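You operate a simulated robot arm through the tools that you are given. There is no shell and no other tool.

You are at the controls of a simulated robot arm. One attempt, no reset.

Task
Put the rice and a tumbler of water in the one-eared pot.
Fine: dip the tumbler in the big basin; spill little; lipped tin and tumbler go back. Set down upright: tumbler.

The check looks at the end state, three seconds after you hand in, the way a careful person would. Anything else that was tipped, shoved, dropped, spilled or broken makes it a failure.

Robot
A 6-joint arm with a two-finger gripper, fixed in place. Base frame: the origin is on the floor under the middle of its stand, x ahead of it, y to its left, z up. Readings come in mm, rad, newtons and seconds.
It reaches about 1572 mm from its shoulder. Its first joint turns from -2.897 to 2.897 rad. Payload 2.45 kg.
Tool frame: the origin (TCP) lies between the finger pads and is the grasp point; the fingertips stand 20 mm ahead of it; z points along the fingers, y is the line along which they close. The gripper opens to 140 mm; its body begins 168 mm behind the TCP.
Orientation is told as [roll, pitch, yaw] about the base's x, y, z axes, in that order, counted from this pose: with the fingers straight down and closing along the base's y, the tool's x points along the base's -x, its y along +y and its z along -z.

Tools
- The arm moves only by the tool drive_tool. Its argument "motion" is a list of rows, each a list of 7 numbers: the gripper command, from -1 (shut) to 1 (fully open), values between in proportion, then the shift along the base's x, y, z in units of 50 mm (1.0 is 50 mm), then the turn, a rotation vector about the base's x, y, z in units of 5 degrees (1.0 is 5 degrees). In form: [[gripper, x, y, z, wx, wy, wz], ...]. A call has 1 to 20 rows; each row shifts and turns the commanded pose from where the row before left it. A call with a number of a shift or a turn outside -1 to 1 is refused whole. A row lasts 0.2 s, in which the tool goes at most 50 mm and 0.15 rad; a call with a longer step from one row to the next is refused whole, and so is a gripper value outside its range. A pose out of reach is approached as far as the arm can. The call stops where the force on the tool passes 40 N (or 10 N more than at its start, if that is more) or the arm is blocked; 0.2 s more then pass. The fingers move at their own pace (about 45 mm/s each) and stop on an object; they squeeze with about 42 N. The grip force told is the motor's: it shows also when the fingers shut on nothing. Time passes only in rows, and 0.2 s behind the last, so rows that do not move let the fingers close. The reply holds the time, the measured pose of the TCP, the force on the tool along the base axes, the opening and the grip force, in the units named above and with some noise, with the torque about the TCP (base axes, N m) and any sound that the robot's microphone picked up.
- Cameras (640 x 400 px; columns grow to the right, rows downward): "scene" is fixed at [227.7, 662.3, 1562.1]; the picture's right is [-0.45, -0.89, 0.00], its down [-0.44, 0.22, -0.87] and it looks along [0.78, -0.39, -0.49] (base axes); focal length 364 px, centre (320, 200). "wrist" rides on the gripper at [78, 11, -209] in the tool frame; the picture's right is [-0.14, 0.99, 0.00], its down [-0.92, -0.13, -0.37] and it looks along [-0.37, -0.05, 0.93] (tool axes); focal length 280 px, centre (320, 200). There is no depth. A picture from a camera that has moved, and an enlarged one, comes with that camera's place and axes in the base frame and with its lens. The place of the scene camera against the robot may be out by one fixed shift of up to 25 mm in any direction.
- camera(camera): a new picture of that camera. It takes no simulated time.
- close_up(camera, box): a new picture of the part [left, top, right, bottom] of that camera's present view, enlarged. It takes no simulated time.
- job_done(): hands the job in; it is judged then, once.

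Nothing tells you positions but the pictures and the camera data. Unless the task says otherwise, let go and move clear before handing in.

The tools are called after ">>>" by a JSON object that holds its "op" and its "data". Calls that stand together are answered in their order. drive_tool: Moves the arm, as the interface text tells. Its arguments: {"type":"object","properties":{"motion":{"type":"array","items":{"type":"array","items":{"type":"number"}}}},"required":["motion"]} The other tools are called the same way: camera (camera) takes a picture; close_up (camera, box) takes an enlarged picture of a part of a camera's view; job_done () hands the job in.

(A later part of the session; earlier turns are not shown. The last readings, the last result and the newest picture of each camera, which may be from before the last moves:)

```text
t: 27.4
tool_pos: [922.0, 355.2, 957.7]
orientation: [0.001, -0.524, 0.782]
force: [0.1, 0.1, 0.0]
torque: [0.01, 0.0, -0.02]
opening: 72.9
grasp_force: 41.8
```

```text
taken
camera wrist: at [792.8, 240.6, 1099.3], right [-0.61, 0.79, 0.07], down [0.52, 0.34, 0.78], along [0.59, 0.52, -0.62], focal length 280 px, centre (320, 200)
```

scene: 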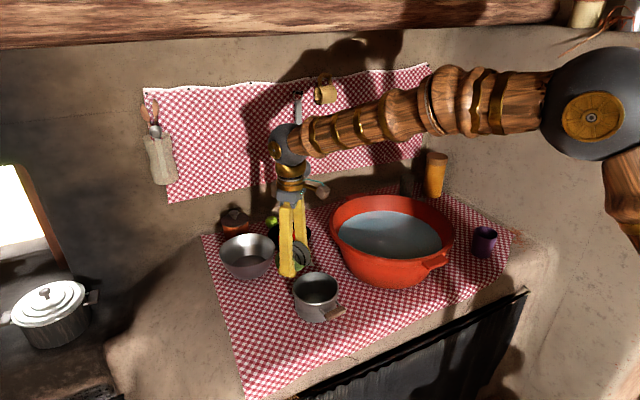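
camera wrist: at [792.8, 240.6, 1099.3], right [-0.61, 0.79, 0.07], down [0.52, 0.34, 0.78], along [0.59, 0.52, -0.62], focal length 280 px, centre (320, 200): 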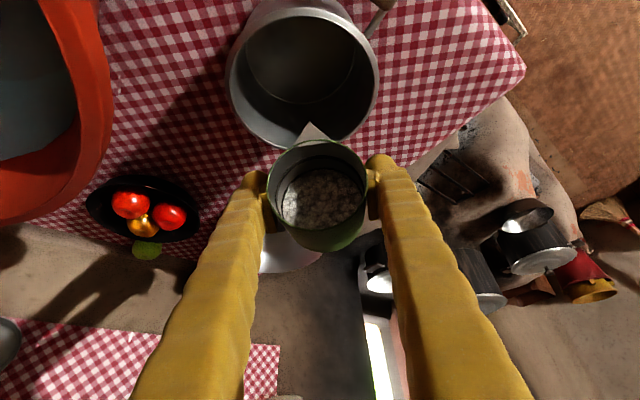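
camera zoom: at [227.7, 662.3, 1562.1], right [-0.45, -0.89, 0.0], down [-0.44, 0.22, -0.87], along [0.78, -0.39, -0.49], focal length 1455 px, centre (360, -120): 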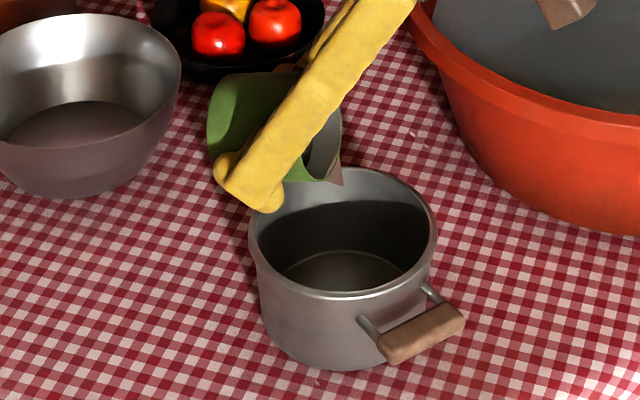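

No rice has left yet at 75°, and the lip is well placed over the pot. I'll keep tilting slowly to 105°.

>>> {"op": "drive_tool", "data": {"motion": [[-1, -0.027, -0.027, 0.02, 0.354, -0.354, 0], [-1, -0.027, -0.027, 0.02, 0.354, -0.354, 0], [-1, -0.027, -0.027, 0.02, 0.354, -0.354, 0], [-1, -0.027, -0.027, 0.02, 0.354, -0.354, 0], [-1, -0.027, -0.027, 0.02, 0.354, -0.354, 0], [-1, -0.027, -0.027, 0.02, 0.354, -0.354, 0], [-1, -0.031, -0.031, 0.016, 0.354, -0.354, 0], [-1, -0.031, -0.031, 0.016, 0.354, -0.354, 0], [-1, -0.031, -0.031, 0.016, 0.354, -0.354, 0], [-1, -0.031, -0.031, 0.016, 0.354, -0.354, 0], [-1, -0.031, -0.031, 0.016, 0.354, -0.354, 0], [-1, -0.031, -0.031, 0.016, 0.354, -0.354, 0], [-1, 0, 0, 0, 0, 0, 0]]}}

>>> {"op": "close_up", "data": {"camera": "scene", "box": [250, 230, 370, 330]}}

>>> {"op": "camera", "data": {"camera": "wrist"}}

>>> {"op": "camera", "data": {"camera": "scene"}}

```text
t: 30.2
tool_pos: [905.3, 338.5, 967.3]
orientation: [0.002, -1.048, 0.782]
force: [0.9, -0.2, -0.5]
torque: [0.01, 0.02, 0.01]
opening: 72.8
grasp_force: 42.1
```

```text
4.00 times, centred on (310, 280) of scene
camera zoom: at [227.7, 662.3, 1562.1], right [-0.45, -0.89, 0.0], down [-0.44, 0.22, -0.87], along [0.78, -0.39, -0.49], focal length 1455 px, centre (360, -120)
```

zoom: 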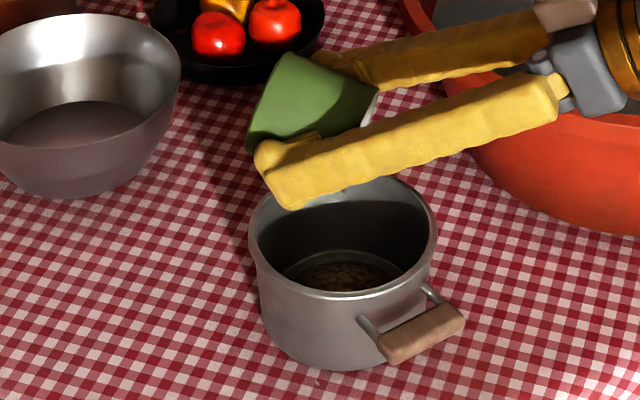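

```text
taken
camera wrist: at [741.4, 188.8, 1004.2], right [-0.65, 0.75, 0.12], down [0.19, 0.01, 0.98], along [0.73, 0.66, -0.15], focal length 280 px, centre (320, 200)
```

wrist: 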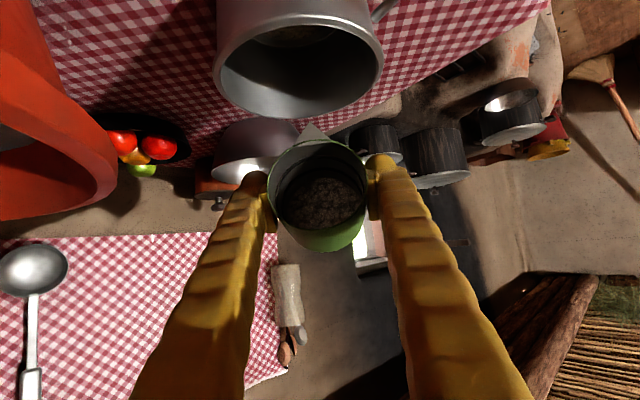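

```text
taken
```

scene: 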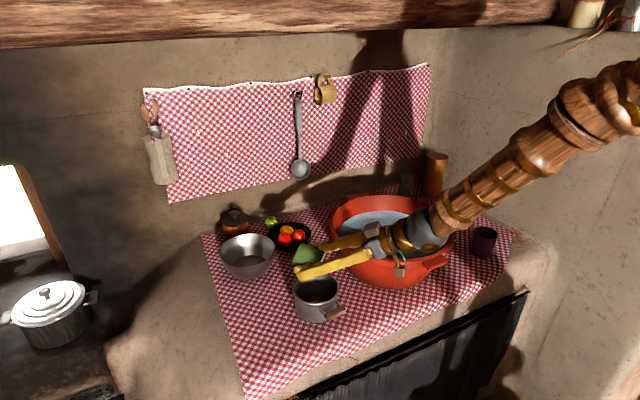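

Rice is flowing into the pot. I'll continue to 125° and hold a moment to let it empty.

>>> {"op": "drive_tool", "data": {"motion": [[-1, -0.033, -0.033, 0.006, 0.354, -0.354, 0], [-1, -0.033, -0.033, 0.006, 0.354, -0.354, 0], [-1, -0.033, -0.033, 0.006, 0.354, -0.354, 0], [-1, -0.033, -0.033, 0.006, 0.354, -0.354, 0], [-1, -0.033, -0.033, 0.006, 0.354, -0.354, 0], [-1, -0.033, -0.033, 0.006, 0.354, -0.354, 0], [-1, -0.033, -0.033, 0.006, 0.354, -0.354, 0], [-1, -0.033, -0.033, 0.006, 0.354, -0.354, 0], [-1, 0, 0, 0, 0, 0, 0], [-1, 0, 0, 0, 0, 0, 0], [-1, 0, 0, 0, 0, 0, 0]]}}

>>> {"op": "close_up", "data": {"camera": "scene", "box": [250, 230, 370, 330]}}

>>> {"op": "close_up", "data": {"camera": "wrist", "box": [220, 100, 420, 270]}}

```text
t: 32.6
tool_pos: [890.0, 325.5, 970.8]
orientation: [0.009, -1.398, 0.776]
force: [-0.2, -0.3, -0.4]
torque: [0.0, -0.01, 0.0]
opening: 73.1
grasp_force: 42.3
```

```text
4.00 times, centred on (310, 280) of scene
camera zoom: at [227.7, 662.3, 1562.1], right [-0.45, -0.89, 0.0], down [-0.44, 0.22, -0.87], along [0.78, -0.39, -0.49], focal length 1455 px, centre (360, -120)
```

zoom: 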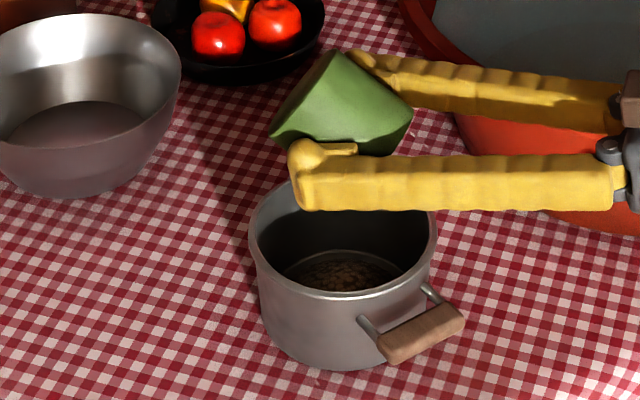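

```text
2.35 times, centred on (320, 185) of wrist
camera zoom: at [728.2, 177.0, 930.0], right [-0.68, 0.72, 0.14], down [-0.05, -0.24, 0.97], along [0.73, 0.66, 0.2], focal length 660 px, centre (320, 235)
```

zoom: 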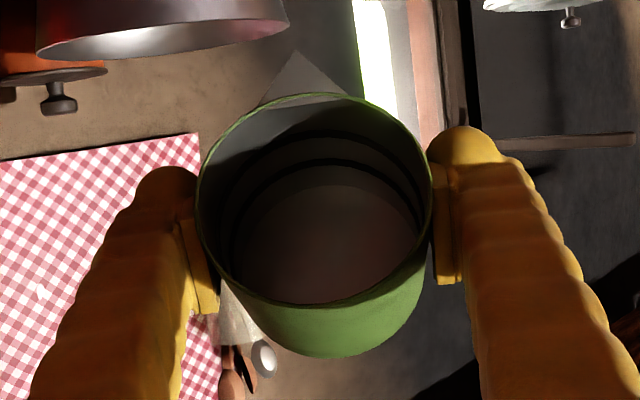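

The tin is empty and the rice is in the pot. I'll rotate the tin back toward upright along the same path, slightly higher.

>>> {"op": "drive_tool", "data": {"motion": [[-1, 0.055, 0.056, 0.03, -0.707, 0.707, 0], [-1, 0.055, 0.056, 0.03, -0.707, 0.707, 0], [-1, 0.055, 0.056, 0.03, -0.707, 0.707, 0], [-1, 0.055, 0.056, 0.03, -0.707, 0.707, 0], [-1, 0.055, 0.056, 0.03, -0.707, 0.707, 0], [-1, 0.055, 0.056, 0.03, -0.707, 0.707, 0], [-1, 0.055, 0.056, 0.03, -0.707, 0.707, 0], [-1, 0.055, 0.056, 0.03, -0.707, 0.707, 0], [-1, 0.055, 0.056, 0.03, -0.707, 0.707, 0], [-1, 0.055, 0.056, 0.03, -0.707, 0.707, 0], [-1, 0.055, 0.056, 0.03, -0.707, 0.707, 0], [-1, 0.055, 0.056, 0.03, -0.707, 0.707, 0], [-1, 0.055, 0.056, 0.03, -0.707, 0.707, 0], [-1, 0.055, 0.056, 0.03, -0.707, 0.707, 0], [-1, 0.055, 0.056, 0.03, -0.707, 0.707, 0], [-1, 0.055, 0.056, 0.03, -0.707, 0.707, 0], [-1, 0, 0, 0, 0, 0, 0]]}}

>>> {"op": "camera", "data": {"camera": "wrist"}}

>>> {"op": "camera", "data": {"camera": "scene"}}

```text
t: 36.2
tool_pos: [933.7, 372.7, 995.1]
orientation: [0.0, -0.004, 0.783]
force: [-0.4, -0.4, -0.5]
torque: [0.01, 0.0, -0.04]
opening: 73.2
grasp_force: 41.8
```

```text
taken
camera wrist: at [871.3, 321.9, 1203.5], right [-0.6, 0.8, 0.0], down [0.74, 0.56, 0.37], along [0.3, 0.22, -0.93], focal length 280 px, centre (320, 200)
```

wrist: 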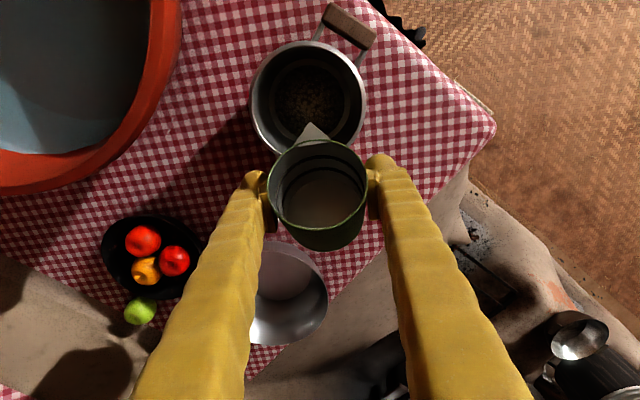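

```text
taken
```

scene: 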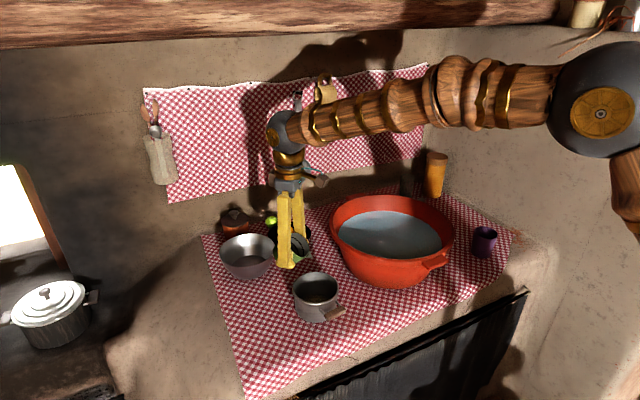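

The rice sits in the pot with nothing on the cloth. I'll yaw back to the grasp heading and carry the tin above its original spot.

>>> {"op": "drive_tool", "data": {"motion": [[-1, -0.131, 0.28, 0, 0, 0, 1], [-1, -0.131, 0.28, 0, 0, 0, 1], [-1, -0.131, 0.28, 0, 0, 0, 1], [-1, -0.131, 0.28, 0, 0, 0, 1], [-1, -0.131, 0.28, 0, 0, 0, 1], [-1, -0.131, 0.28, 0, 0, 0, 1], [-1, -0.131, 0.28, 0, 0, 0, 1], [-1, -0.131, 0.28, 0, 0, 0, 1], [-1, -0.131, 0.28, 0, 0, 0, 1], [-1, 0, -0.05, -0.15, -1, 0, 0], [-1, 0, -0.05, -0.15, -1, 0, 0], [-1, 0, -0.05, -0.15, -1, 0, 0], [-1, 0, -0.05, -0.15, -1, 0, 0], [-1, 0, -0.05, -0.15, -1, 0, 0], [-1, 0, -0.05, -0.15, -1, 0, 0], [-1, 0, -0.05, -0.15, -1, 0, 0], [-1, 0, -0.05, -0.15, -1, 0, 0], [-1, 0, -0.05, -0.15, -1, 0, 0], [-1, 0, 0, 0, 0, 0, 0]]}}

>>> {"op": "camera", "data": {"camera": "wrist"}}

>>> {"op": "camera", "data": {"camera": "scene"}}

```text
t: 40.2
tool_pos: [874.9, 474.5, 926.8]
orientation: [-0.003, 0.783, 1.567]
force: [0.1, 1.0, -0.3]
torque: [-0.02, -0.02, -0.02]
opening: 72.7
grasp_force: 42.0
```

```text
taken
camera wrist: at [864.7, 565.4, 1130.3], right [-0.99, 0.1, -0.1], down [0.13, 0.91, -0.39], along [0.05, -0.4, -0.92], focal length 280 px, centre (320, 200)
```

wrist: 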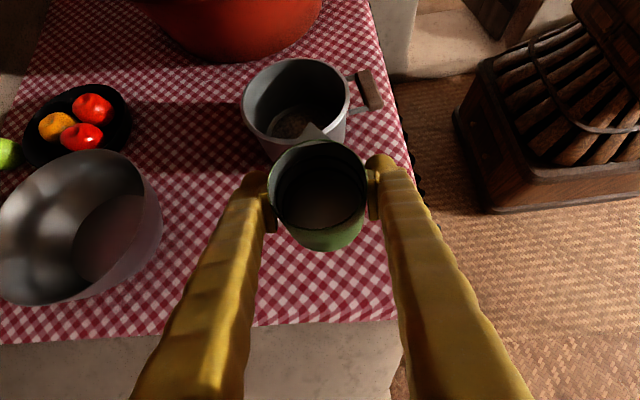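

```text
taken
```

scene: 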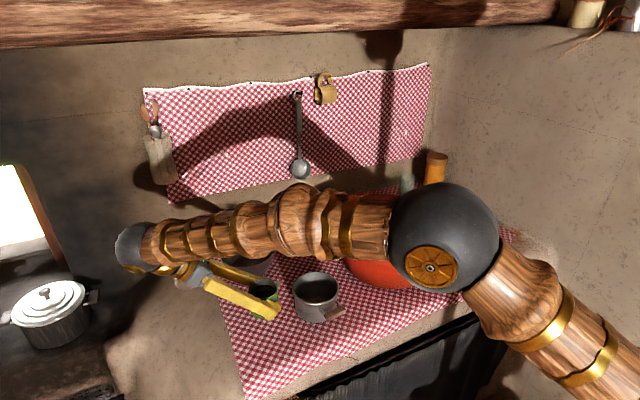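

The tin is back above its spot. I'll lower it slowly to the original grasp height.

>>> {"op": "drive_tool", "data": {"motion": [[-1, 0, 0.05, -0.32, 0, 0, 0], [-1, 0, 0, -0.32, 0, 0, 0], [-1, 0, 0, -0.32, 0, 0, 0], [-1, 0, 0, -0.32, 0, 0, 0], [-1, 0, 0, -0.32, 0, 0, 0], [-1, 0, 0, -0.1, 0, 0, 0], [-1, 0, 0, -0.08, 0, 0, 0], [-1, 0, 0, 0, 0, 0, 0]]}}

>>> {"op": "camera", "data": {"camera": "wrist"}}

```text
t: 42.0
tool_pos: [874.0, 476.2, 839.4]
orientation: [-0.003, 0.783, 1.568]
force: [-0.2, 0.8, 1.0]
torque: [0.02, -0.03, 0.03]
opening: 72.7
grasp_force: 42.0
```

```text
taken
camera wrist: at [863.6, 566.3, 1041.9], right [-0.99, 0.1, -0.1], down [0.13, 0.91, -0.39], along [0.05, -0.4, -0.92], focal length 280 px, centre (320, 200)
```

wrist: 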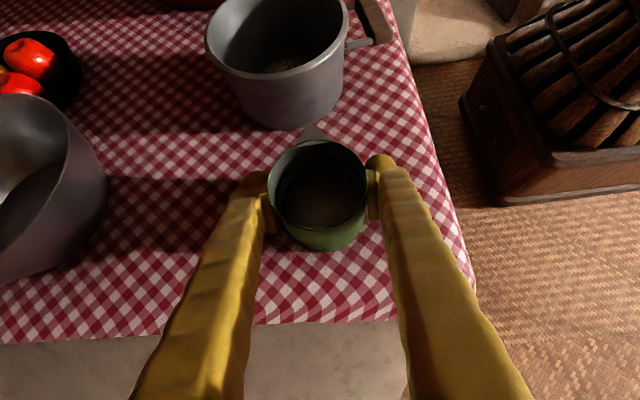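

The tin is within a couple of mm of the cloth. I'll lower in tiny steps until I feel contact.

>>> {"op": "drive_tool", "data": {"motion": [[-1, 0, 0, -0.03, 0, 0, 0], [-1, 0, 0, 0, 0, 0, 0]]}}

>>> {"op": "drive_tool", "data": {"motion": [[-1, 0, 0, -0.03, 0, 0, 0], [-1, 0, 0, 0, 0, 0, 0]]}}

```text
t: 42.6
tool_pos: [873.6, 475.6, 837.4]
orientation: [-0.003, 0.783, 1.568]
force: [-3.2, 0.2, 27.6]
torque: [-0.11, -0.23, 0.01]
opening: 73.2
grasp_force: 41.8
```

```text
t: 43.2
tool_pos: [874.2, 476.6, 834.5]
orientation: [-0.004, 0.781, 1.568]
force: [-5.1, 1.0, 34.1]
torque: [0.45, -0.04, 0.01]
opening: 72.8
grasp_force: 42.1
```

Contact with the cloth is clear (27–34 N). I'll ease up slightly to relax the force, then open the fingers.

>>> {"op": "drive_tool", "data": {"motion": [[-1, 0, 0, 0.04, 0, 0, 0], [-1, 0, 0, 0, 0, 0, 0]]}}

>>> {"op": "drive_tool", "data": {"motion": [[0.2, 0, 0, 0, 0, 0, 0], [0.4, 0, 0, 0, 0, 0, 0], [0.7, 0, 0, 0, 0, 0, 0], [1, 0, 0, 0, 0, 0, 0], [1, 0, 0, 0, 0, 0, 0], [1, 0, 0, 0, 0, 0, 0], [1, 0, 0, 0, 0, 0, 0]]}}

>>> {"op": "camera", "data": {"camera": "wrist"}}

```text
t: 43.8
tool_pos: [875.1, 475.7, 834.3]
orientation: [-0.001, 0.78, 1.568]
force: [1.2, -0.8, 3.4]
torque: [0.07, -0.14, -0.06]
opening: 73.2
grasp_force: 41.8
```

```text
t: 45.4
tool_pos: [874.7, 475.2, 836.3]
orientation: [-0.002, 0.782, 1.569]
force: [-0.7, -0.1, -0.6]
torque: [0.04, 0.03, -0.02]
opening: 140.2
grasp_force: 0.0
```

```text
taken
camera wrist: at [863.9, 566.9, 1040.1], right [-0.99, 0.1, -0.1], down [0.13, 0.91, -0.39], along [0.05, -0.4, -0.92], focal length 280 px, centre (320, 200)
```

wrist: 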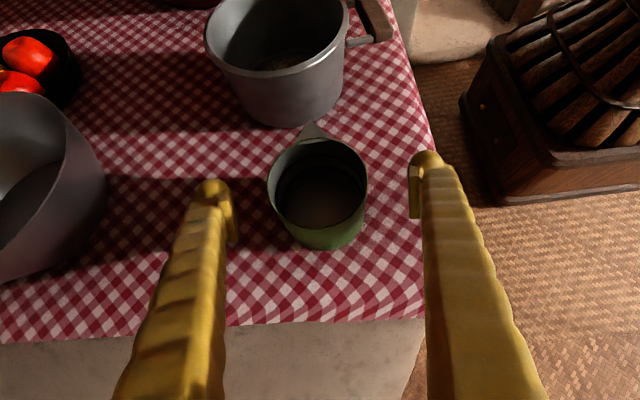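

The tin stands upright back in its spot. I'll back the fingers out along their own line, then straighten up well above the counter.

>>> {"op": "drive_tool", "data": {"motion": [[1, 0, 0.3, 0.3, 0, 0, 0], [1, 0, 0.45, 0.45, 0, 0, 0], [1, 0, 0.45, 0.45, 0, 0, 0], [1, 0, 0.45, 0.45, 0, 0, 0], [1, 0, 0.3, 0.6, 0, 0, 0], [1, 0, 0, 0.7, 1, 0, 0], [1, 0, 0, 0.7, 1, 0, 0], [1, 0, 0, 0.7, 1, 0, 0], [1, 0, 0, 0.6, 1, 0, 0], [1, 0, 0, 0.6, 1, 0, 0], [1, 0, -0.2, 0.5, 1, 0, 0], [1, 0, -0.3, 0.4, 1, 0, 0], [1, 0, -0.4, 0.2, 1, 0, 0], [1, 0, -0.4, 0.2, 1, 0, 0], [1, 0, 0, 0, 0, 0, 0]]}}

>>> {"op": "camera", "data": {"camera": "scene"}}

>>> {"op": "camera", "data": {"camera": "wrist"}}

```text
t: 48.6
tool_pos: [876.2, 509.0, 1180.5]
orientation: [0.0, -0.003, 1.569]
force: [0.0, 0.1, 0.8]
torque: [0.04, 0.01, 0.03]
opening: 140.2
grasp_force: 0.1
```

```text
taken
```

scene: 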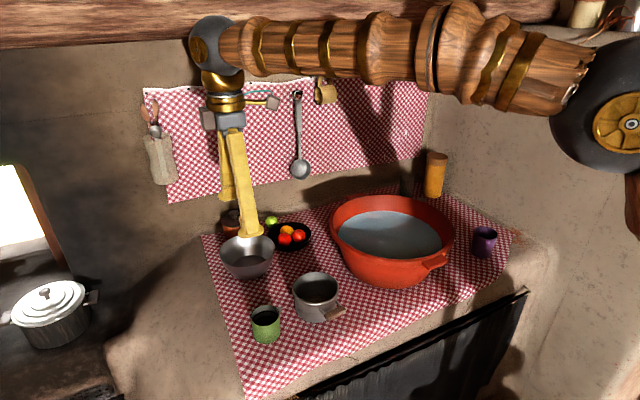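

```text
taken
camera wrist: at [865.0, 428.9, 1389.1], right [-0.99, 0.14, 0.0], down [0.13, 0.92, 0.37], along [0.05, 0.37, -0.93], focal length 280 px, centre (320, 200)
```

wrist: 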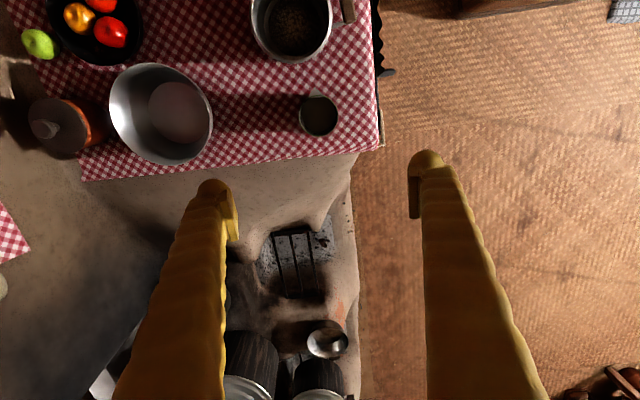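

The tin and pot look right, and no grains are on the cloth. I'll now turn the tool back to yaw 0 and move over to the right side to inspect the tumbler and the glass behind the basin.

>>> {"op": "drive_tool", "data": {"motion": [[1, -0.196, -0.732, 0.1, 0, 0, -1], [1, -0.196, -0.732, 0.1, 0, 0, -1], [1, -0.196, -0.732, 0, 0, 0, -1], [1, -0.196, -0.732, 0, 0, 0, -1], [1, -0.196, -0.732, 0, 0, 0, -1], [1, -0.196, -0.732, 0, 0, 0, -1], [1, -0.196, -0.732, 0, 0, 0, -1], [1, -0.196, -0.732, 0, 0, 0, -1], [1, -0.196, -0.732, 0, 0, 0, -1], [1, -0.196, -0.732, 0, 0, 0, -1], [1, -0.196, -0.732, 0, 0, 0, -1], [1, -0.196, -0.732, 0, 0, 0, -1], [1, -0.196, -0.732, 0, 0, 0, -1], [1, -0.196, -0.732, 0, 0, 0, -1], [1, -0.196, -0.732, 0, 0, 0, -1], [1, -0.196, -0.732, 0, 0, 0, -1], [1, -0.196, -0.732, 0, 0, 0, -1], [1, -0.196, -0.732, 0, 0, 0, -1], [1, 0, 0, 0, 0, 0, 0]]}}

>>> {"op": "camera", "data": {"camera": "wrist"}}

>>> {"op": "camera", "data": {"camera": "scene"}}

```text
t: 52.6
tool_pos: [697.6, -150.5, 1189.0]
orientation: [0.001, -0.002, -0.003]
force: [-0.5, 0.4, 0.4]
torque: [-0.02, 0.0, -0.01]
opening: 140.3
grasp_force: 0.1
```

```text
taken
camera wrist: at [620.1, -140.5, 1397.9], right [0.14, 0.99, 0.0], down [0.92, -0.13, 0.37], along [0.37, -0.05, -0.93], focal length 280 px, centre (320, 200)
```

wrist: 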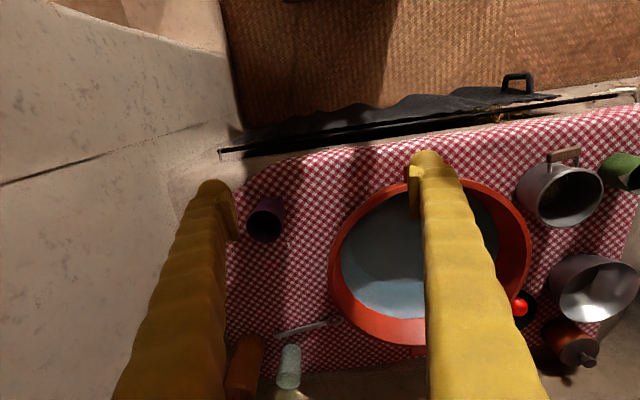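

```text
taken
```

scene: 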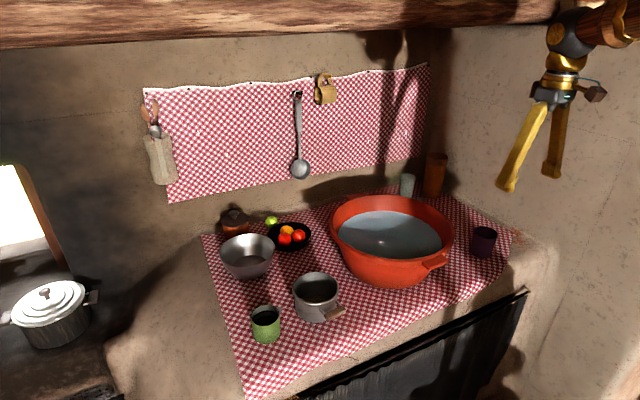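

>>> {"op": "close_up", "data": {"camera": "wrist", "box": [220, 170, 320, 260]}}

>>> {"op": "close_up", "data": {"camera": "wrist", "box": [220, 300, 360, 400]}}

>>> {"op": "close_up", "data": {"camera": "scene", "box": [460, 215, 510, 265]}}

>>> {"op": "close_up", "data": {"camera": "scene", "box": [380, 140, 460, 210]}}

```text
4.44 times, centred on (270, 215) of wrist
camera zoom: at [620.1, -140.5, 1397.9], right [0.14, 0.99, 0.0], down [0.92, -0.13, 0.37], along [0.37, -0.05, -0.93], focal length 1246 px, centre (542, 133)
```

zoom: 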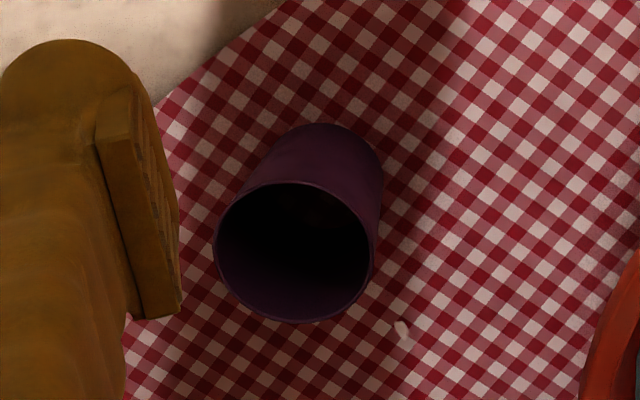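

```text
4.00 times, centred on (290, 350) of wrist
camera zoom: at [620.1, -140.5, 1397.9], right [0.14, 0.99, 0.0], down [0.92, -0.13, 0.37], along [0.37, -0.05, -0.93], focal length 1122 px, centre (440, -400)
```

zoom: 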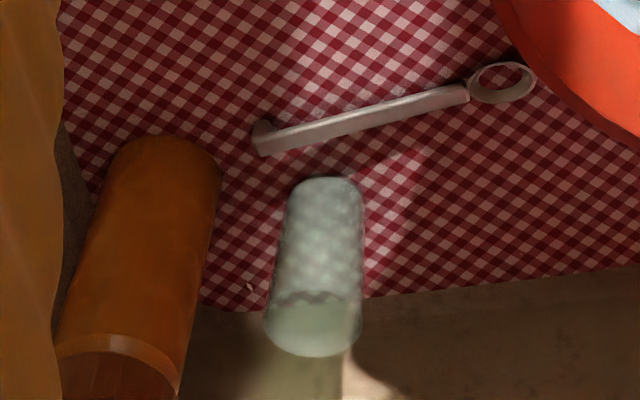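

```text
8.00 times, centred on (485, 240) of scene
camera zoom: at [227.7, 662.3, 1562.1], right [-0.45, -0.89, 0.0], down [-0.44, 0.22, -0.87], along [0.78, -0.39, -0.49], focal length 2910 px, centre (-1000, -120)
```

zoom: 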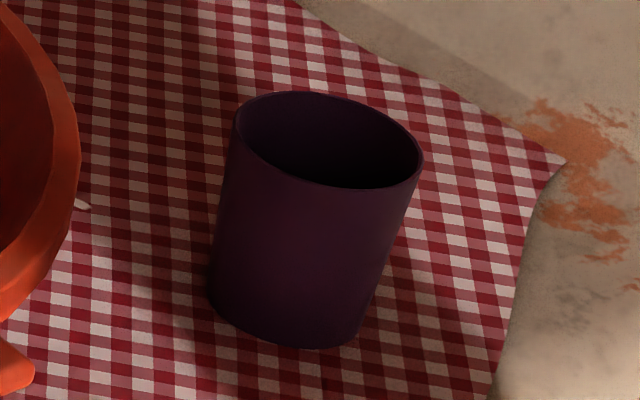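

```text
5.71 times, centred on (420, 175) of scene
camera zoom: at [227.7, 662.3, 1562.1], right [-0.45, -0.89, 0.0], down [-0.44, 0.22, -0.87], along [0.78, -0.39, -0.49], focal length 2079 px, centre (-251, 343)
```

zoom: 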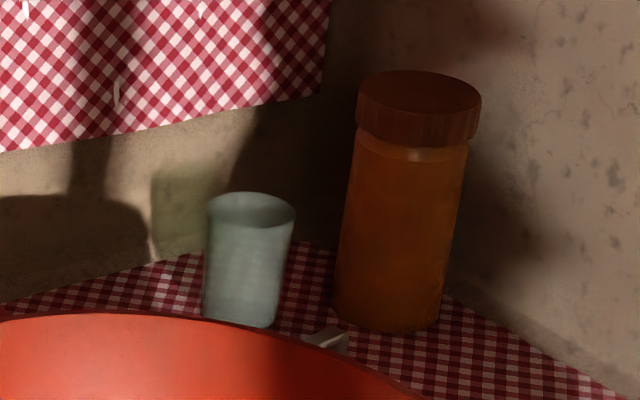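

The purple tumbler stands in the working area right of the basin, while the pale glass behind the basin looks like background clutter, so I take the purple one as the tumbler. I'll move over it for an accurate second view.

>>> {"op": "drive_tool", "data": {"motion": [[1, 0.21, -0.6, -0.545, 0, 0, 0], [1, 0.21, -0.6, -0.545, 0, 0, 0], [1, 0.21, -0.6, -0.545, 0, 0, 0], [1, 0.21, -0.6, -0.545, 0, 0, 0], [1, 0, 0, 0, 0, 0, 0]]}}

>>> {"op": "camera", "data": {"camera": "wrist"}}

>>> {"op": "close_up", "data": {"camera": "wrist", "box": [270, 150, 370, 250]}}

```text
t: 53.8
tool_pos: [742.7, -271.2, 1079.6]
orientation: [0.0, -0.005, -0.003]
force: [1.0, -0.8, -0.8]
torque: [-0.01, -0.02, 0.01]
opening: 140.1
grasp_force: 0.1
```

```text
taken
camera wrist: at [664.3, -260.2, 1289.0], right [0.14, 0.99, 0.0], down [0.92, -0.13, 0.37], along [0.37, -0.05, -0.93], focal length 280 px, centre (320, 200)
```

wrist: 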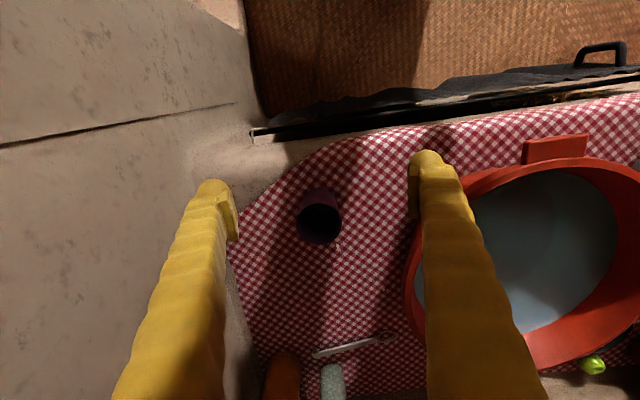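

```text
4.00 times, centred on (320, 200) of wrist
camera zoom: at [664.3, -260.2, 1289.0], right [0.14, 0.99, 0.0], down [0.92, -0.13, 0.37], along [0.37, -0.05, -0.93], focal length 1122 px, centre (320, 200)
```

zoom: 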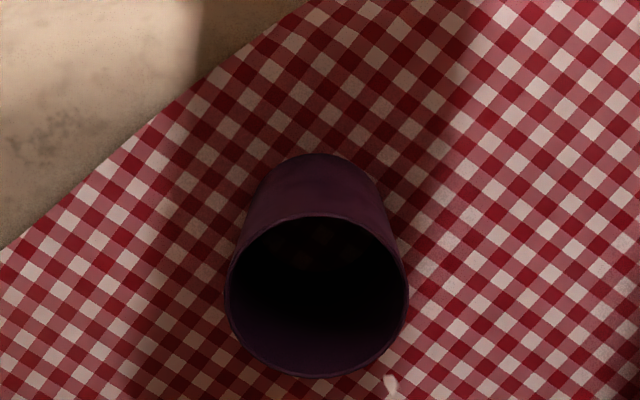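

Tumbler rim centre ≈ (865.5, -289, 886), top diameter ≈ 73, height ≈ 84, tapering to ≈ 60 at the base. I'll lean the tool 45° so it comes in from the robot side, and stop short of the tumbler.

>>> {"op": "drive_tool", "data": {"motion": [[1, 0.068, -0.04, -0.29, 0, -1, 0], [1, 0.068, -0.04, -0.29, 0, -1, 0], [1, 0.068, -0.04, -0.29, 0, -1, 0], [1, 0.068, -0.04, -0.29, 0, -1, 0], [1, 0.068, -0.04, -0.29, 0, -1, 0], [1, 0.068, -0.04, -0.29, 0, -1, 0], [1, 0.068, -0.04, -0.29, 0, -1, 0], [1, 0.068, -0.04, -0.29, 0, -1, 0], [1, 0.068, -0.04, -0.29, 0, -1, 0], [1, 0, 0, 0, 0, 0, 0]]}}

>>> {"op": "camera", "data": {"camera": "wrist"}}

>>> {"op": "camera", "data": {"camera": "scene"}}

```text
t: 56.0
tool_pos: [772.9, -287.2, 947.8]
orientation: [0.001, -0.79, -0.001]
force: [0.2, 0.1, 0.4]
torque: [0.04, 0.02, 0.01]
opening: 140.0
grasp_force: 0.0
```

```text
taken
camera wrist: at [569.4, -278.0, 1040.5], right [0.1, 0.99, 0.1], down [0.39, -0.13, 0.91], along [0.92, -0.05, -0.4], focal length 280 px, centre (320, 200)
```

wrist: 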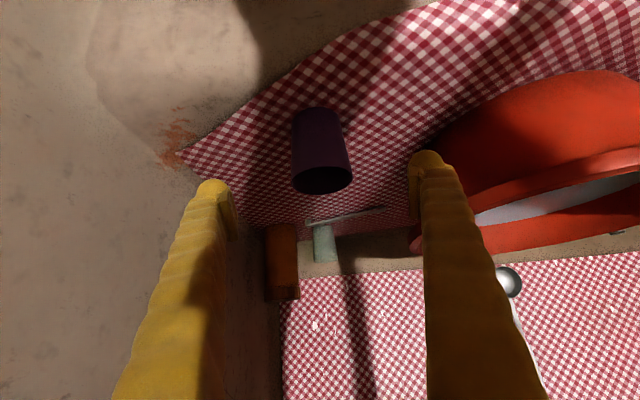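

```text
taken
```

scene: 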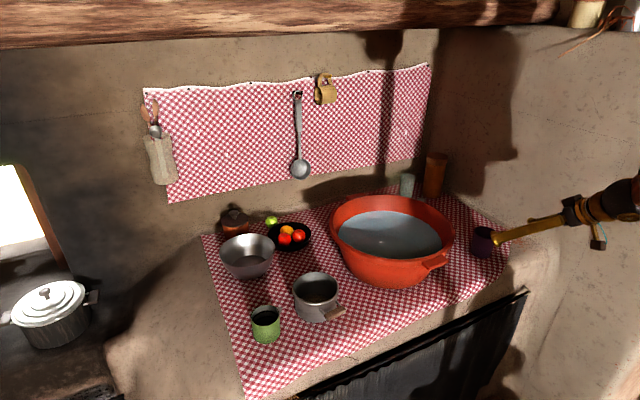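

The tumbler is centred between the fingers and its position is confirmed. I'll advance along the finger direction to TCP (865.5, -289, 847).

>>> {"op": "drive_tool", "data": {"motion": [[1, 0.36, -0.009, -0.44, 0, 0, 0], [1, 0.37, -0.009, -0.4, 0, 0, 0], [1, 0.37, -0.009, -0.4, 0, 0, 0], [1, 0.37, -0.009, -0.4, 0, 0, 0], [1, 0.37, 0, -0.37, 0, 0, 0], [1, 0, 0, 0, 0, 0, 0]]}}

>>> {"op": "camera", "data": {"camera": "wrist"}}

>>> {"op": "close_up", "data": {"camera": "scene", "box": [440, 190, 580, 290]}}

```text
t: 57.4
tool_pos: [862.4, -289.6, 849.5]
orientation: [0.002, -0.788, -0.002]
force: [0.4, 0.1, -0.7]
torque: [0.02, -0.03, 0.04]
opening: 140.2
grasp_force: 0.1
```

```text
taken
camera wrist: at [660.4, -280.5, 940.7], right [0.1, 0.99, 0.1], down [0.39, -0.13, 0.91], along [0.92, -0.05, -0.4], focal length 280 px, centre (320, 200)
```

wrist: 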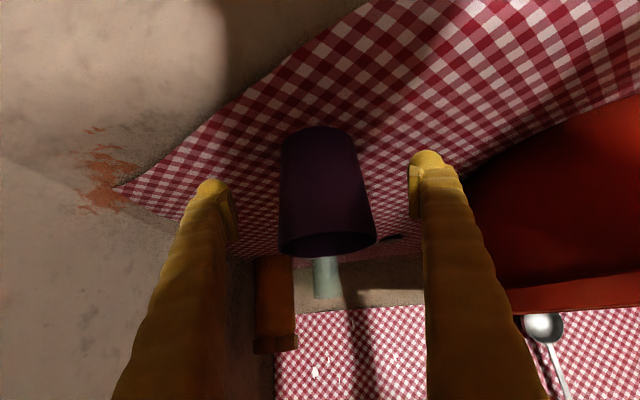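

```text
4.00 times, centred on (510, 240) of scene
camera zoom: at [227.7, 662.3, 1562.1], right [-0.45, -0.89, 0.0], down [-0.44, 0.22, -0.87], along [0.78, -0.39, -0.49], focal length 1455 px, centre (-440, 40)
```

zoom: 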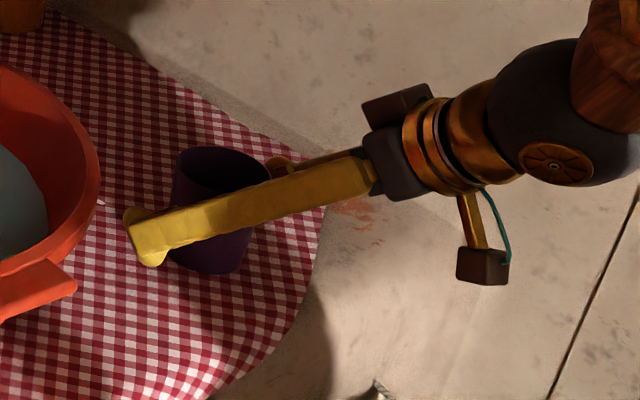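

The fingers flank the tumbler evenly. I'll nudge 3 mm forward and close.

>>> {"op": "drive_tool", "data": {"motion": [[1, 0.06, 0, -0.02, 0, 0, 0], [-1, 0, 0, 0, 0, 0, 0], [-1, 0, 0, 0, 0, 0, 0], [-1, 0, 0, 0, 0, 0, 0], [-1, 0, 0, 0, 0, 0, 0], [-1, 0, 0, 0, 0, 0, 0], [-1, 0, 0, 0, 0, 0, 0], [-1, 0, 0, 0, 0, 0, 0]]}}

>>> {"op": "camera", "data": {"camera": "wrist"}}

>>> {"op": "close_up", "data": {"camera": "scene", "box": [440, 190, 580, 290]}}

```text
t: 59.2
tool_pos: [866.6, -289.8, 848.9]
orientation: [0.002, -0.789, -0.002]
force: [-0.1, -0.3, 1.9]
torque: [-0.06, -0.01, -0.02]
opening: 69.3
grasp_force: 42.6
```

```text
taken
camera wrist: at [663.2, -280.1, 939.5], right [0.1, 0.99, 0.1], down [0.39, -0.13, 0.91], along [0.92, -0.05, -0.4], focal length 280 px, centre (320, 200)
```

wrist: 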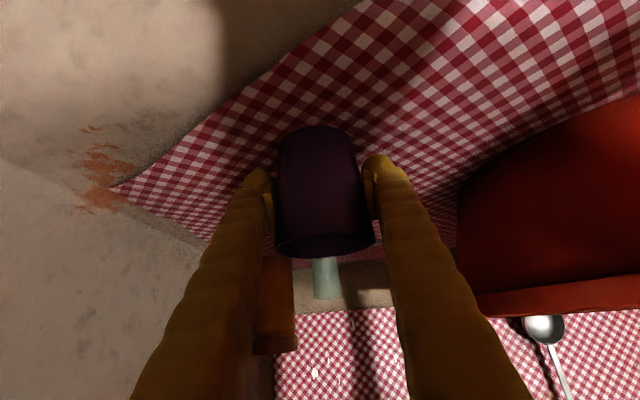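

```text
4.00 times, centred on (510, 240) of scene
camera zoom: at [227.7, 662.3, 1562.1], right [-0.45, -0.89, 0.0], down [-0.44, 0.22, -0.87], along [0.78, -0.39, -0.49], focal length 1455 px, centre (-440, 40)
```

zoom: 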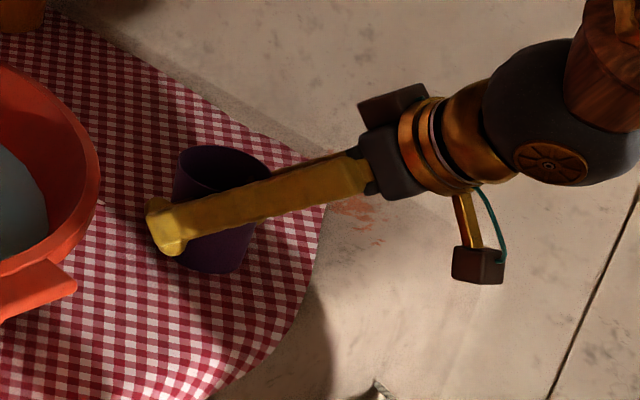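

The tumbler is gripped (opening 69.3, 42 N). I'll lift it straight up well above the basin rim height.

>>> {"op": "drive_tool", "data": {"motion": [[-1, 0, 0, 0.2, 0, 0, 0], [-1, 0, 0, 0.4, 0, 0, 0], [-1, 0, 0, 0.6, 0, 0, 0], [-1, 0, 0, 0.7, 0, 0, 0], [-1, 0, 0, 0.7, 0, 0, 0], [-1, 0, 0, 0.6, 0, 0, 0], [-1, 0, 0, 0.6, 0, 0, 0], [-1, 0, 0, 0.4, 0, 0, 0], [-1, 0, 0, 0.2, 0, 0, 0], [-1, 0, 0, 0, 0, 0, 0]]}}

>>> {"op": "camera", "data": {"camera": "wrist"}}

>>> {"op": "camera", "data": {"camera": "scene"}}

```text
t: 61.4
tool_pos: [866.2, -289.9, 1069.2]
orientation: [0.0, -0.789, -0.003]
force: [0.9, 0.1, -0.1]
torque: [0.02, -0.02, -0.01]
opening: 69.1
grasp_force: 41.9
```

```text
taken
camera wrist: at [663.4, -279.6, 1161.0], right [0.1, 0.99, 0.1], down [0.39, -0.13, 0.91], along [0.92, -0.05, -0.4], focal length 280 px, centre (320, 200)
```

wrist: 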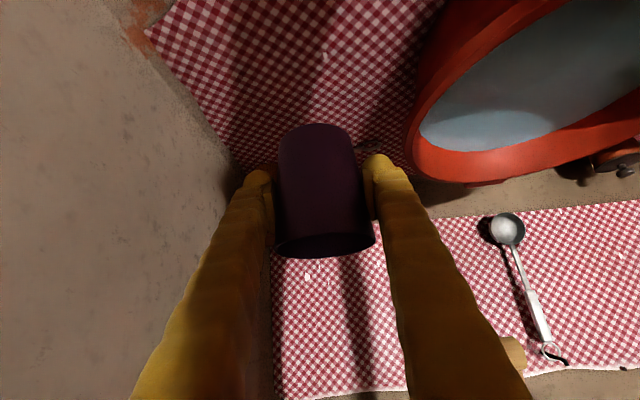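

```text
taken
```

scene: 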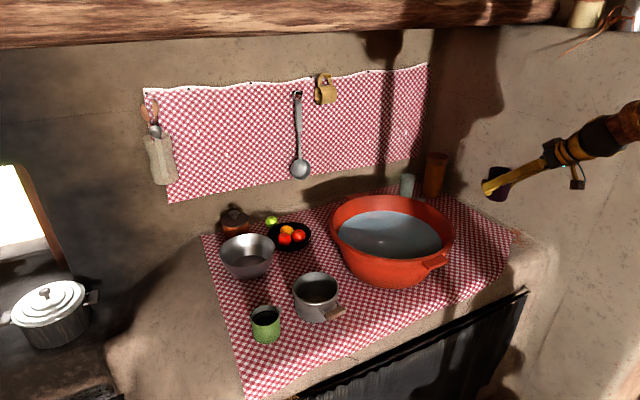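

The tumbler is lifted clear. The basin is unobstructed in the scene view now, so I'll zoom in to measure its rim and water level.

>>> {"op": "close_up", "data": {"camera": "scene", "box": [320, 180, 470, 300]}}

>>> {"op": "close_up", "data": {"camera": "wrist", "box": [390, 0, 640, 200]}}

```text
3.33 times, centred on (395, 240) of scene
camera zoom: at [227.7, 662.3, 1562.1], right [-0.45, -0.89, 0.0], down [-0.44, 0.22, -0.87], along [0.78, -0.39, -0.49], focal length 1213 px, centre (70, 67)
```

zoom: 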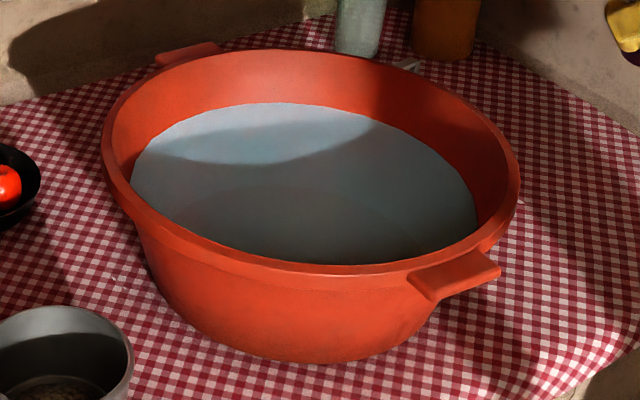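

```text
2.00 times, centred on (515, 100) of wrist
camera zoom: at [663.4, -279.6, 1161.0], right [0.1, 0.99, 0.1], down [0.39, -0.13, 0.91], along [0.92, -0.05, -0.4], focal length 561 px, centre (-70, 400)
```

zoom: 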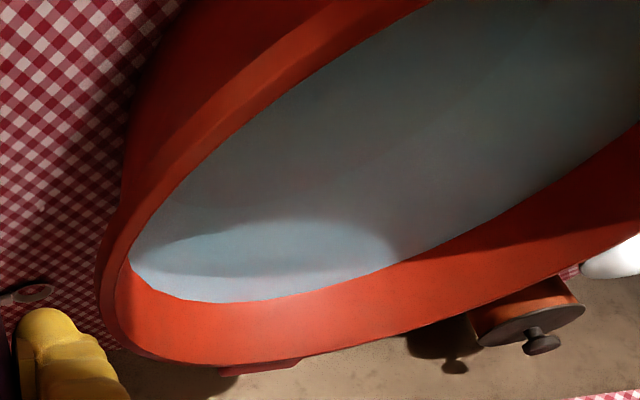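

From several rays I get basin centre ≈ (982, 22), rim radius ≈ 195 at z ≈ 943, and water level ≈ 896. I'll carry the empty tumbler toward the basin and then turn the tool so it leans toward -y, ready to dip and later pour toward +y.

>>> {"op": "drive_tool", "data": {"motion": [[-1, 0.11, 0.5, 0.1, 0, 0, 0], [-1, 0.11, 0.8, 0.1, 0, 0, 0], [-1, 0.11, 0.9, 0.1, 0, 0, 0], [-1, 0.11, 0.9, 0.1, 0, 0, 0], [-1, 0.11, 0.9, 0, 0, 0, 0], [-1, 0.11, 0.6, 0, 0, 0, 0], [-1, 0, 0.2, 0, 0, 0, 0.5], [-1, 0.083, 0.122, 0, 0, 0, 1], [-1, 0.083, 0.122, 0, 0, 0, 1], [-1, 0.083, 0.122, 0, 0, 0, 1], [-1, 0.083, 0.122, 0, 0, 0, 1], [-1, 0.083, 0.122, 0, 0, 0, 1], [-1, 0.083, 0.122, 0, 0, 0, 1], [-1, 0.083, 0.122, 0, 0, 0, 1], [-1, 0.083, 0.122, 0, 0, 0, 1], [-1, 0.083, 0.122, 0, 0, 0, 1], [-1, 0, 0, 0, 0, 0, 0]]}}

>>> {"op": "camera", "data": {"camera": "scene"}}

>>> {"op": "camera", "data": {"camera": "wrist"}}

```text
t: 65.0
tool_pos: [937.6, 3.6, 1089.9]
orientation: [0.001, -0.789, 0.827]
force: [0.2, -0.5, 0.1]
torque: [-0.01, 0.01, 0.02]
opening: 68.9
grasp_force: 42.3
```

```text
taken
```

scene: 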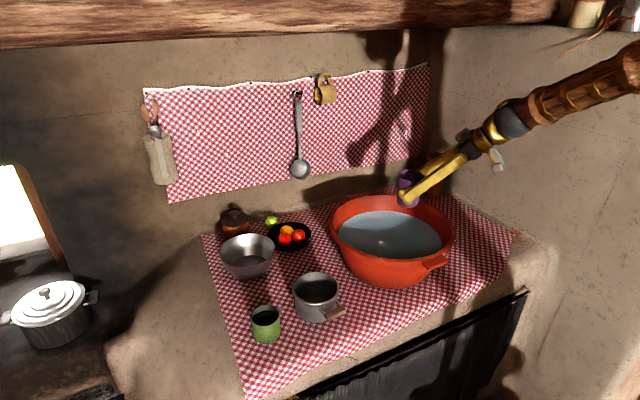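

```text
taken
camera wrist: at [793.0, -139.3, 1180.5], right [-0.66, 0.74, 0.1], down [0.36, 0.2, 0.91], along [0.66, 0.64, -0.4], focal length 280 px, centre (320, 200)
```

wrist: 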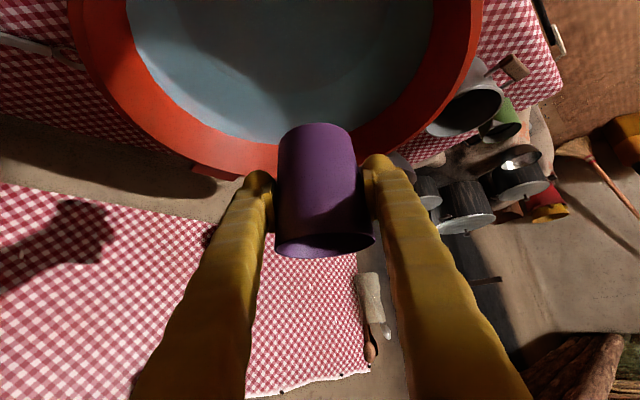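

The tumbler hangs upright above the basin's right half. I'll finish the turn so the tool leans toward -y and move over the basin's middle.

>>> {"op": "drive_tool", "data": {"motion": [[-1, 0.089, 0.158, -0.02, 0, 0, 1], [-1, 0.089, 0.158, -0.02, 0, 0, 1], [-1, 0.089, 0.158, -0.02, 0, 0, 1], [-1, 0.089, 0.158, -0.02, 0, 0, 1], [-1, 0.089, 0.158, -0.02, 0, 0, 1], [-1, 0.089, 0.158, -0.02, 0, 0, 1], [-1, 0.089, 0.158, -0.02, 0, 0, 1], [-1, 0.089, 0.158, -0.02, 0, 0, 1], [-1, 0.089, 0.158, -0.02, 0, 0, 0.52], [-1, 0, 0, 0, 0, 0, 0]]}}

>>> {"op": "camera", "data": {"camera": "scene"}}

>>> {"op": "camera", "data": {"camera": "wrist"}}

```text
t: 67.2
tool_pos: [978.8, 75.3, 1079.2]
orientation: [0.002, -0.789, 1.57]
force: [0.3, 0.4, -0.4]
torque: [0.04, -0.01, -0.02]
opening: 68.9
grasp_force: 42.1
```

```text
taken
```

scene: 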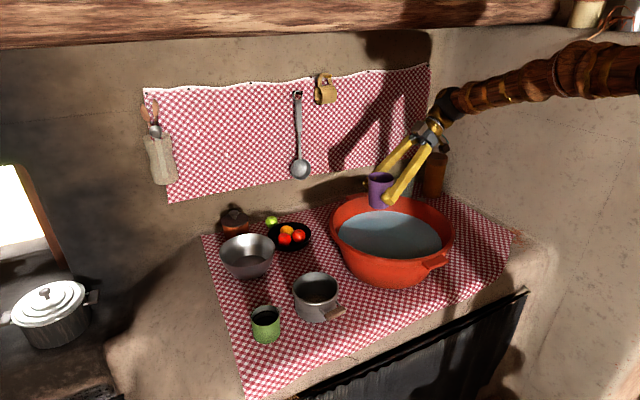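

```text
taken
camera wrist: at [968.5, -128.8, 1171.0], right [-0.99, 0.1, 0.1], down [0.13, 0.39, 0.91], along [0.05, 0.92, -0.4], focal length 280 px, centre (320, 200)
```

wrist: 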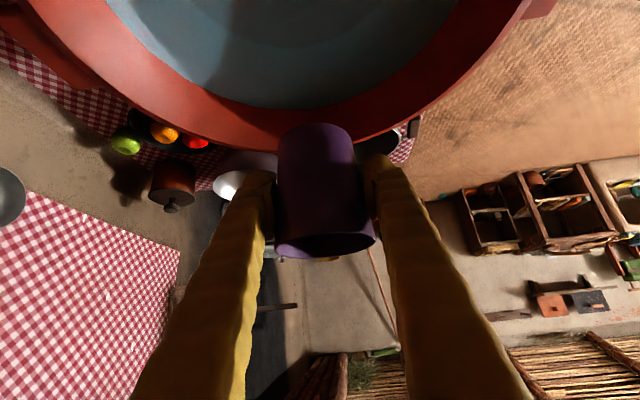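

All clear around the basin. I'll tilt the empty tumbler 60° toward +y in the air above the water.

>>> {"op": "drive_tool", "data": {"motion": [[-1, 0, -0.025, -0.05, -1, 0, 0], [-1, 0, -0.025, -0.05, -1, 0, 0], [-1, 0, -0.025, -0.05, -1, 0, 0], [-1, 0, -0.025, -0.05, -1, 0, 0], [-1, 0, -0.025, -0.05, -1, 0, 0], [-1, 0, -0.025, -0.05, -1, 0, 0], [-1, 0, -0.025, -0.05, -1, 0, 0], [-1, 0, -0.025, -0.05, -1, 0, 0], [-1, 0, -0.025, -0.05, -1, 0, 0], [-1, 0, -0.025, -0.05, -1, 0, 0], [-1, 0, -0.025, -0.05, -1, 0, 0], [-1, 0, -0.025, -0.05, -1, 0, 0], [-1, 0, 0, 0, 0, 0, 0]]}}

>>> {"op": "camera", "data": {"camera": "scene"}}

>>> {"op": "camera", "data": {"camera": "wrist"}}

```text
t: 70.0
tool_pos: [978.1, 63.7, 1049.8]
orientation: [0.003, 0.258, 1.571]
force: [0.2, 0.9, -0.4]
torque: [0.04, -0.01, 0.0]
opening: 68.9
grasp_force: 41.7
```

```text
taken
```

scene: 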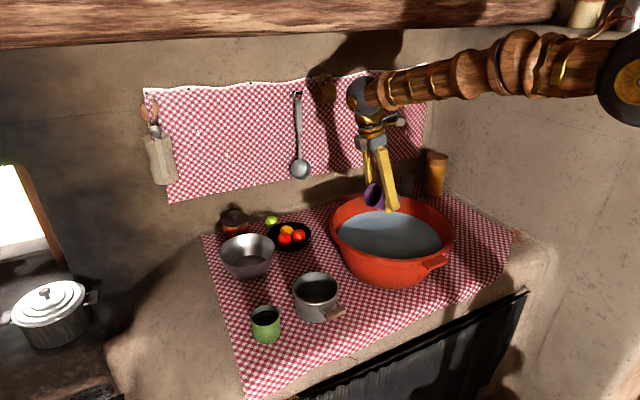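

```text
taken
camera wrist: at [968.5, 39.0, 1271.3], right [-0.99, 0.13, -0.03], down [0.13, 0.98, 0.12], along [0.05, 0.12, -0.99], focal length 280 px, centre (320, 200)
```

wrist: 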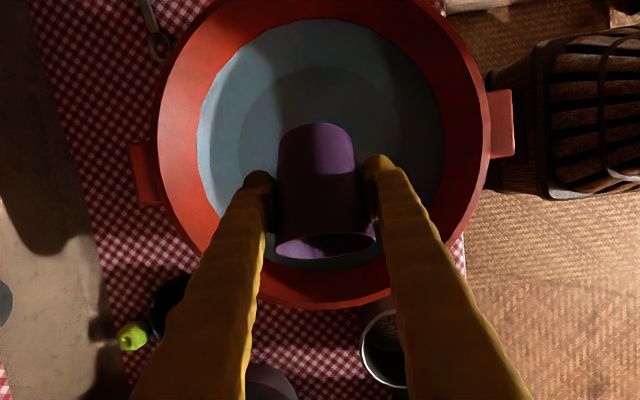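

The overhead view confirms the basin centre near (976, 20) and the tumbler well inside it. I'll lower the tilted tumbler slowly until its lip is under the water and let it fill.

>>> {"op": "drive_tool", "data": {"motion": [[-1, 0, -0.05, -0.5, 0, 0, 0], [-1, 0, -0.05, -0.6, 0, 0, 0], [-1, 0, -0.05, -0.6, 0, 0, 0], [-1, 0, 0, -0.4, 0, 0, 0], [-1, 0, 0, -0.25, 0, 0, 0], [-1, 0, 0, -0.22, 0, 0, 0], [-1, 0, 0, -0.22, 0, 0, 0], [-1, 0, 0, -0.2, 0, 0, 0], [-1, 0, 0, -0.2, 0, 0, 0], [-1, 0, 0, 0, 0, 0, 0]]}}

>>> {"op": "close_up", "data": {"camera": "scene", "box": [320, 160, 470, 290]}}

>>> {"op": "camera", "data": {"camera": "wrist"}}

```text
t: 72.2
tool_pos: [978.3, 54.4, 889.0]
orientation: [0.002, 0.258, 1.572]
force: [-0.2, -0.1, -2.8]
torque: [0.01, -0.02, 0.01]
opening: 70.1
grasp_force: 42.1
```

```text
3.08 times, centred on (395, 225) of scene
camera zoom: at [227.7, 662.3, 1562.1], right [-0.45, -0.89, 0.0], down [-0.44, 0.22, -0.87], along [0.78, -0.39, -0.49], focal length 1119 px, centre (89, 123)
```

zoom: 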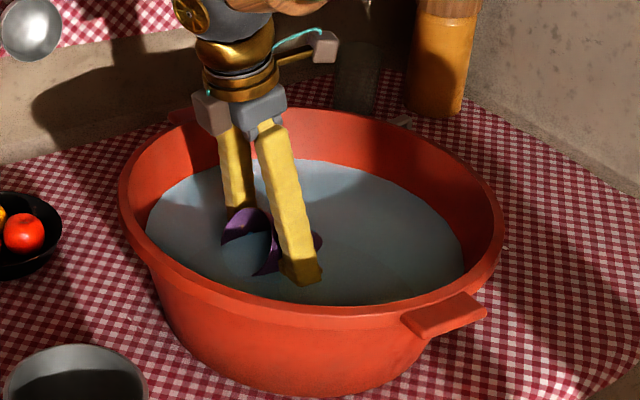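

```text
taken
camera wrist: at [968.7, 31.5, 1111.4], right [-0.99, 0.13, -0.03], down [0.13, 0.98, 0.12], along [0.05, 0.12, -0.99], focal length 280 px, centre (320, 200)
```

wrist: 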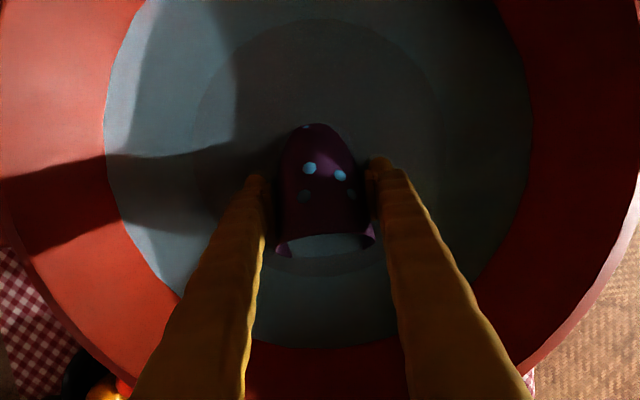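

The tilted tumbler is in the water, but I notice bright spots on its underside. I'll zoom in to see whether those are holes.

>>> {"op": "close_up", "data": {"camera": "wrist", "box": [260, 110, 390, 270]}}

>>> {"op": "close_up", "data": {"camera": "scene", "box": [360, 200, 410, 240]}}

```text
2.50 times, centred on (325, 190) of wrist
camera zoom: at [968.7, 31.5, 1111.4], right [-0.99, 0.13, -0.03], down [0.13, 0.98, 0.12], along [0.05, 0.12, -0.99], focal length 701 px, centre (308, 225)
```

zoom: 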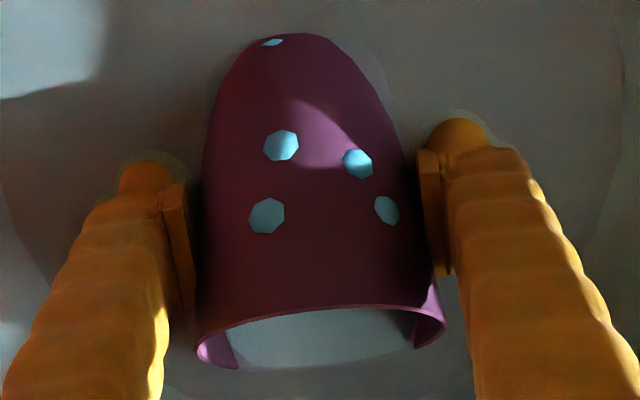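

```text
10.00 times, centred on (385, 220) of scene
camera zoom: at [227.7, 662.3, 1562.1], right [-0.45, -0.89, 0.0], down [-0.44, 0.22, -0.87], along [0.78, -0.39, -0.49], focal length 3638 px, centre (-330, 0)
```

zoom: 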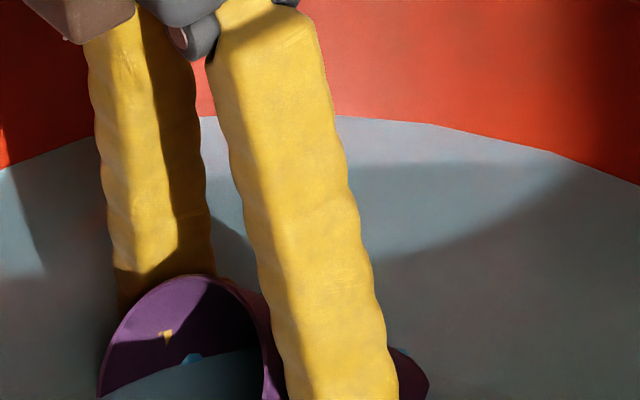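

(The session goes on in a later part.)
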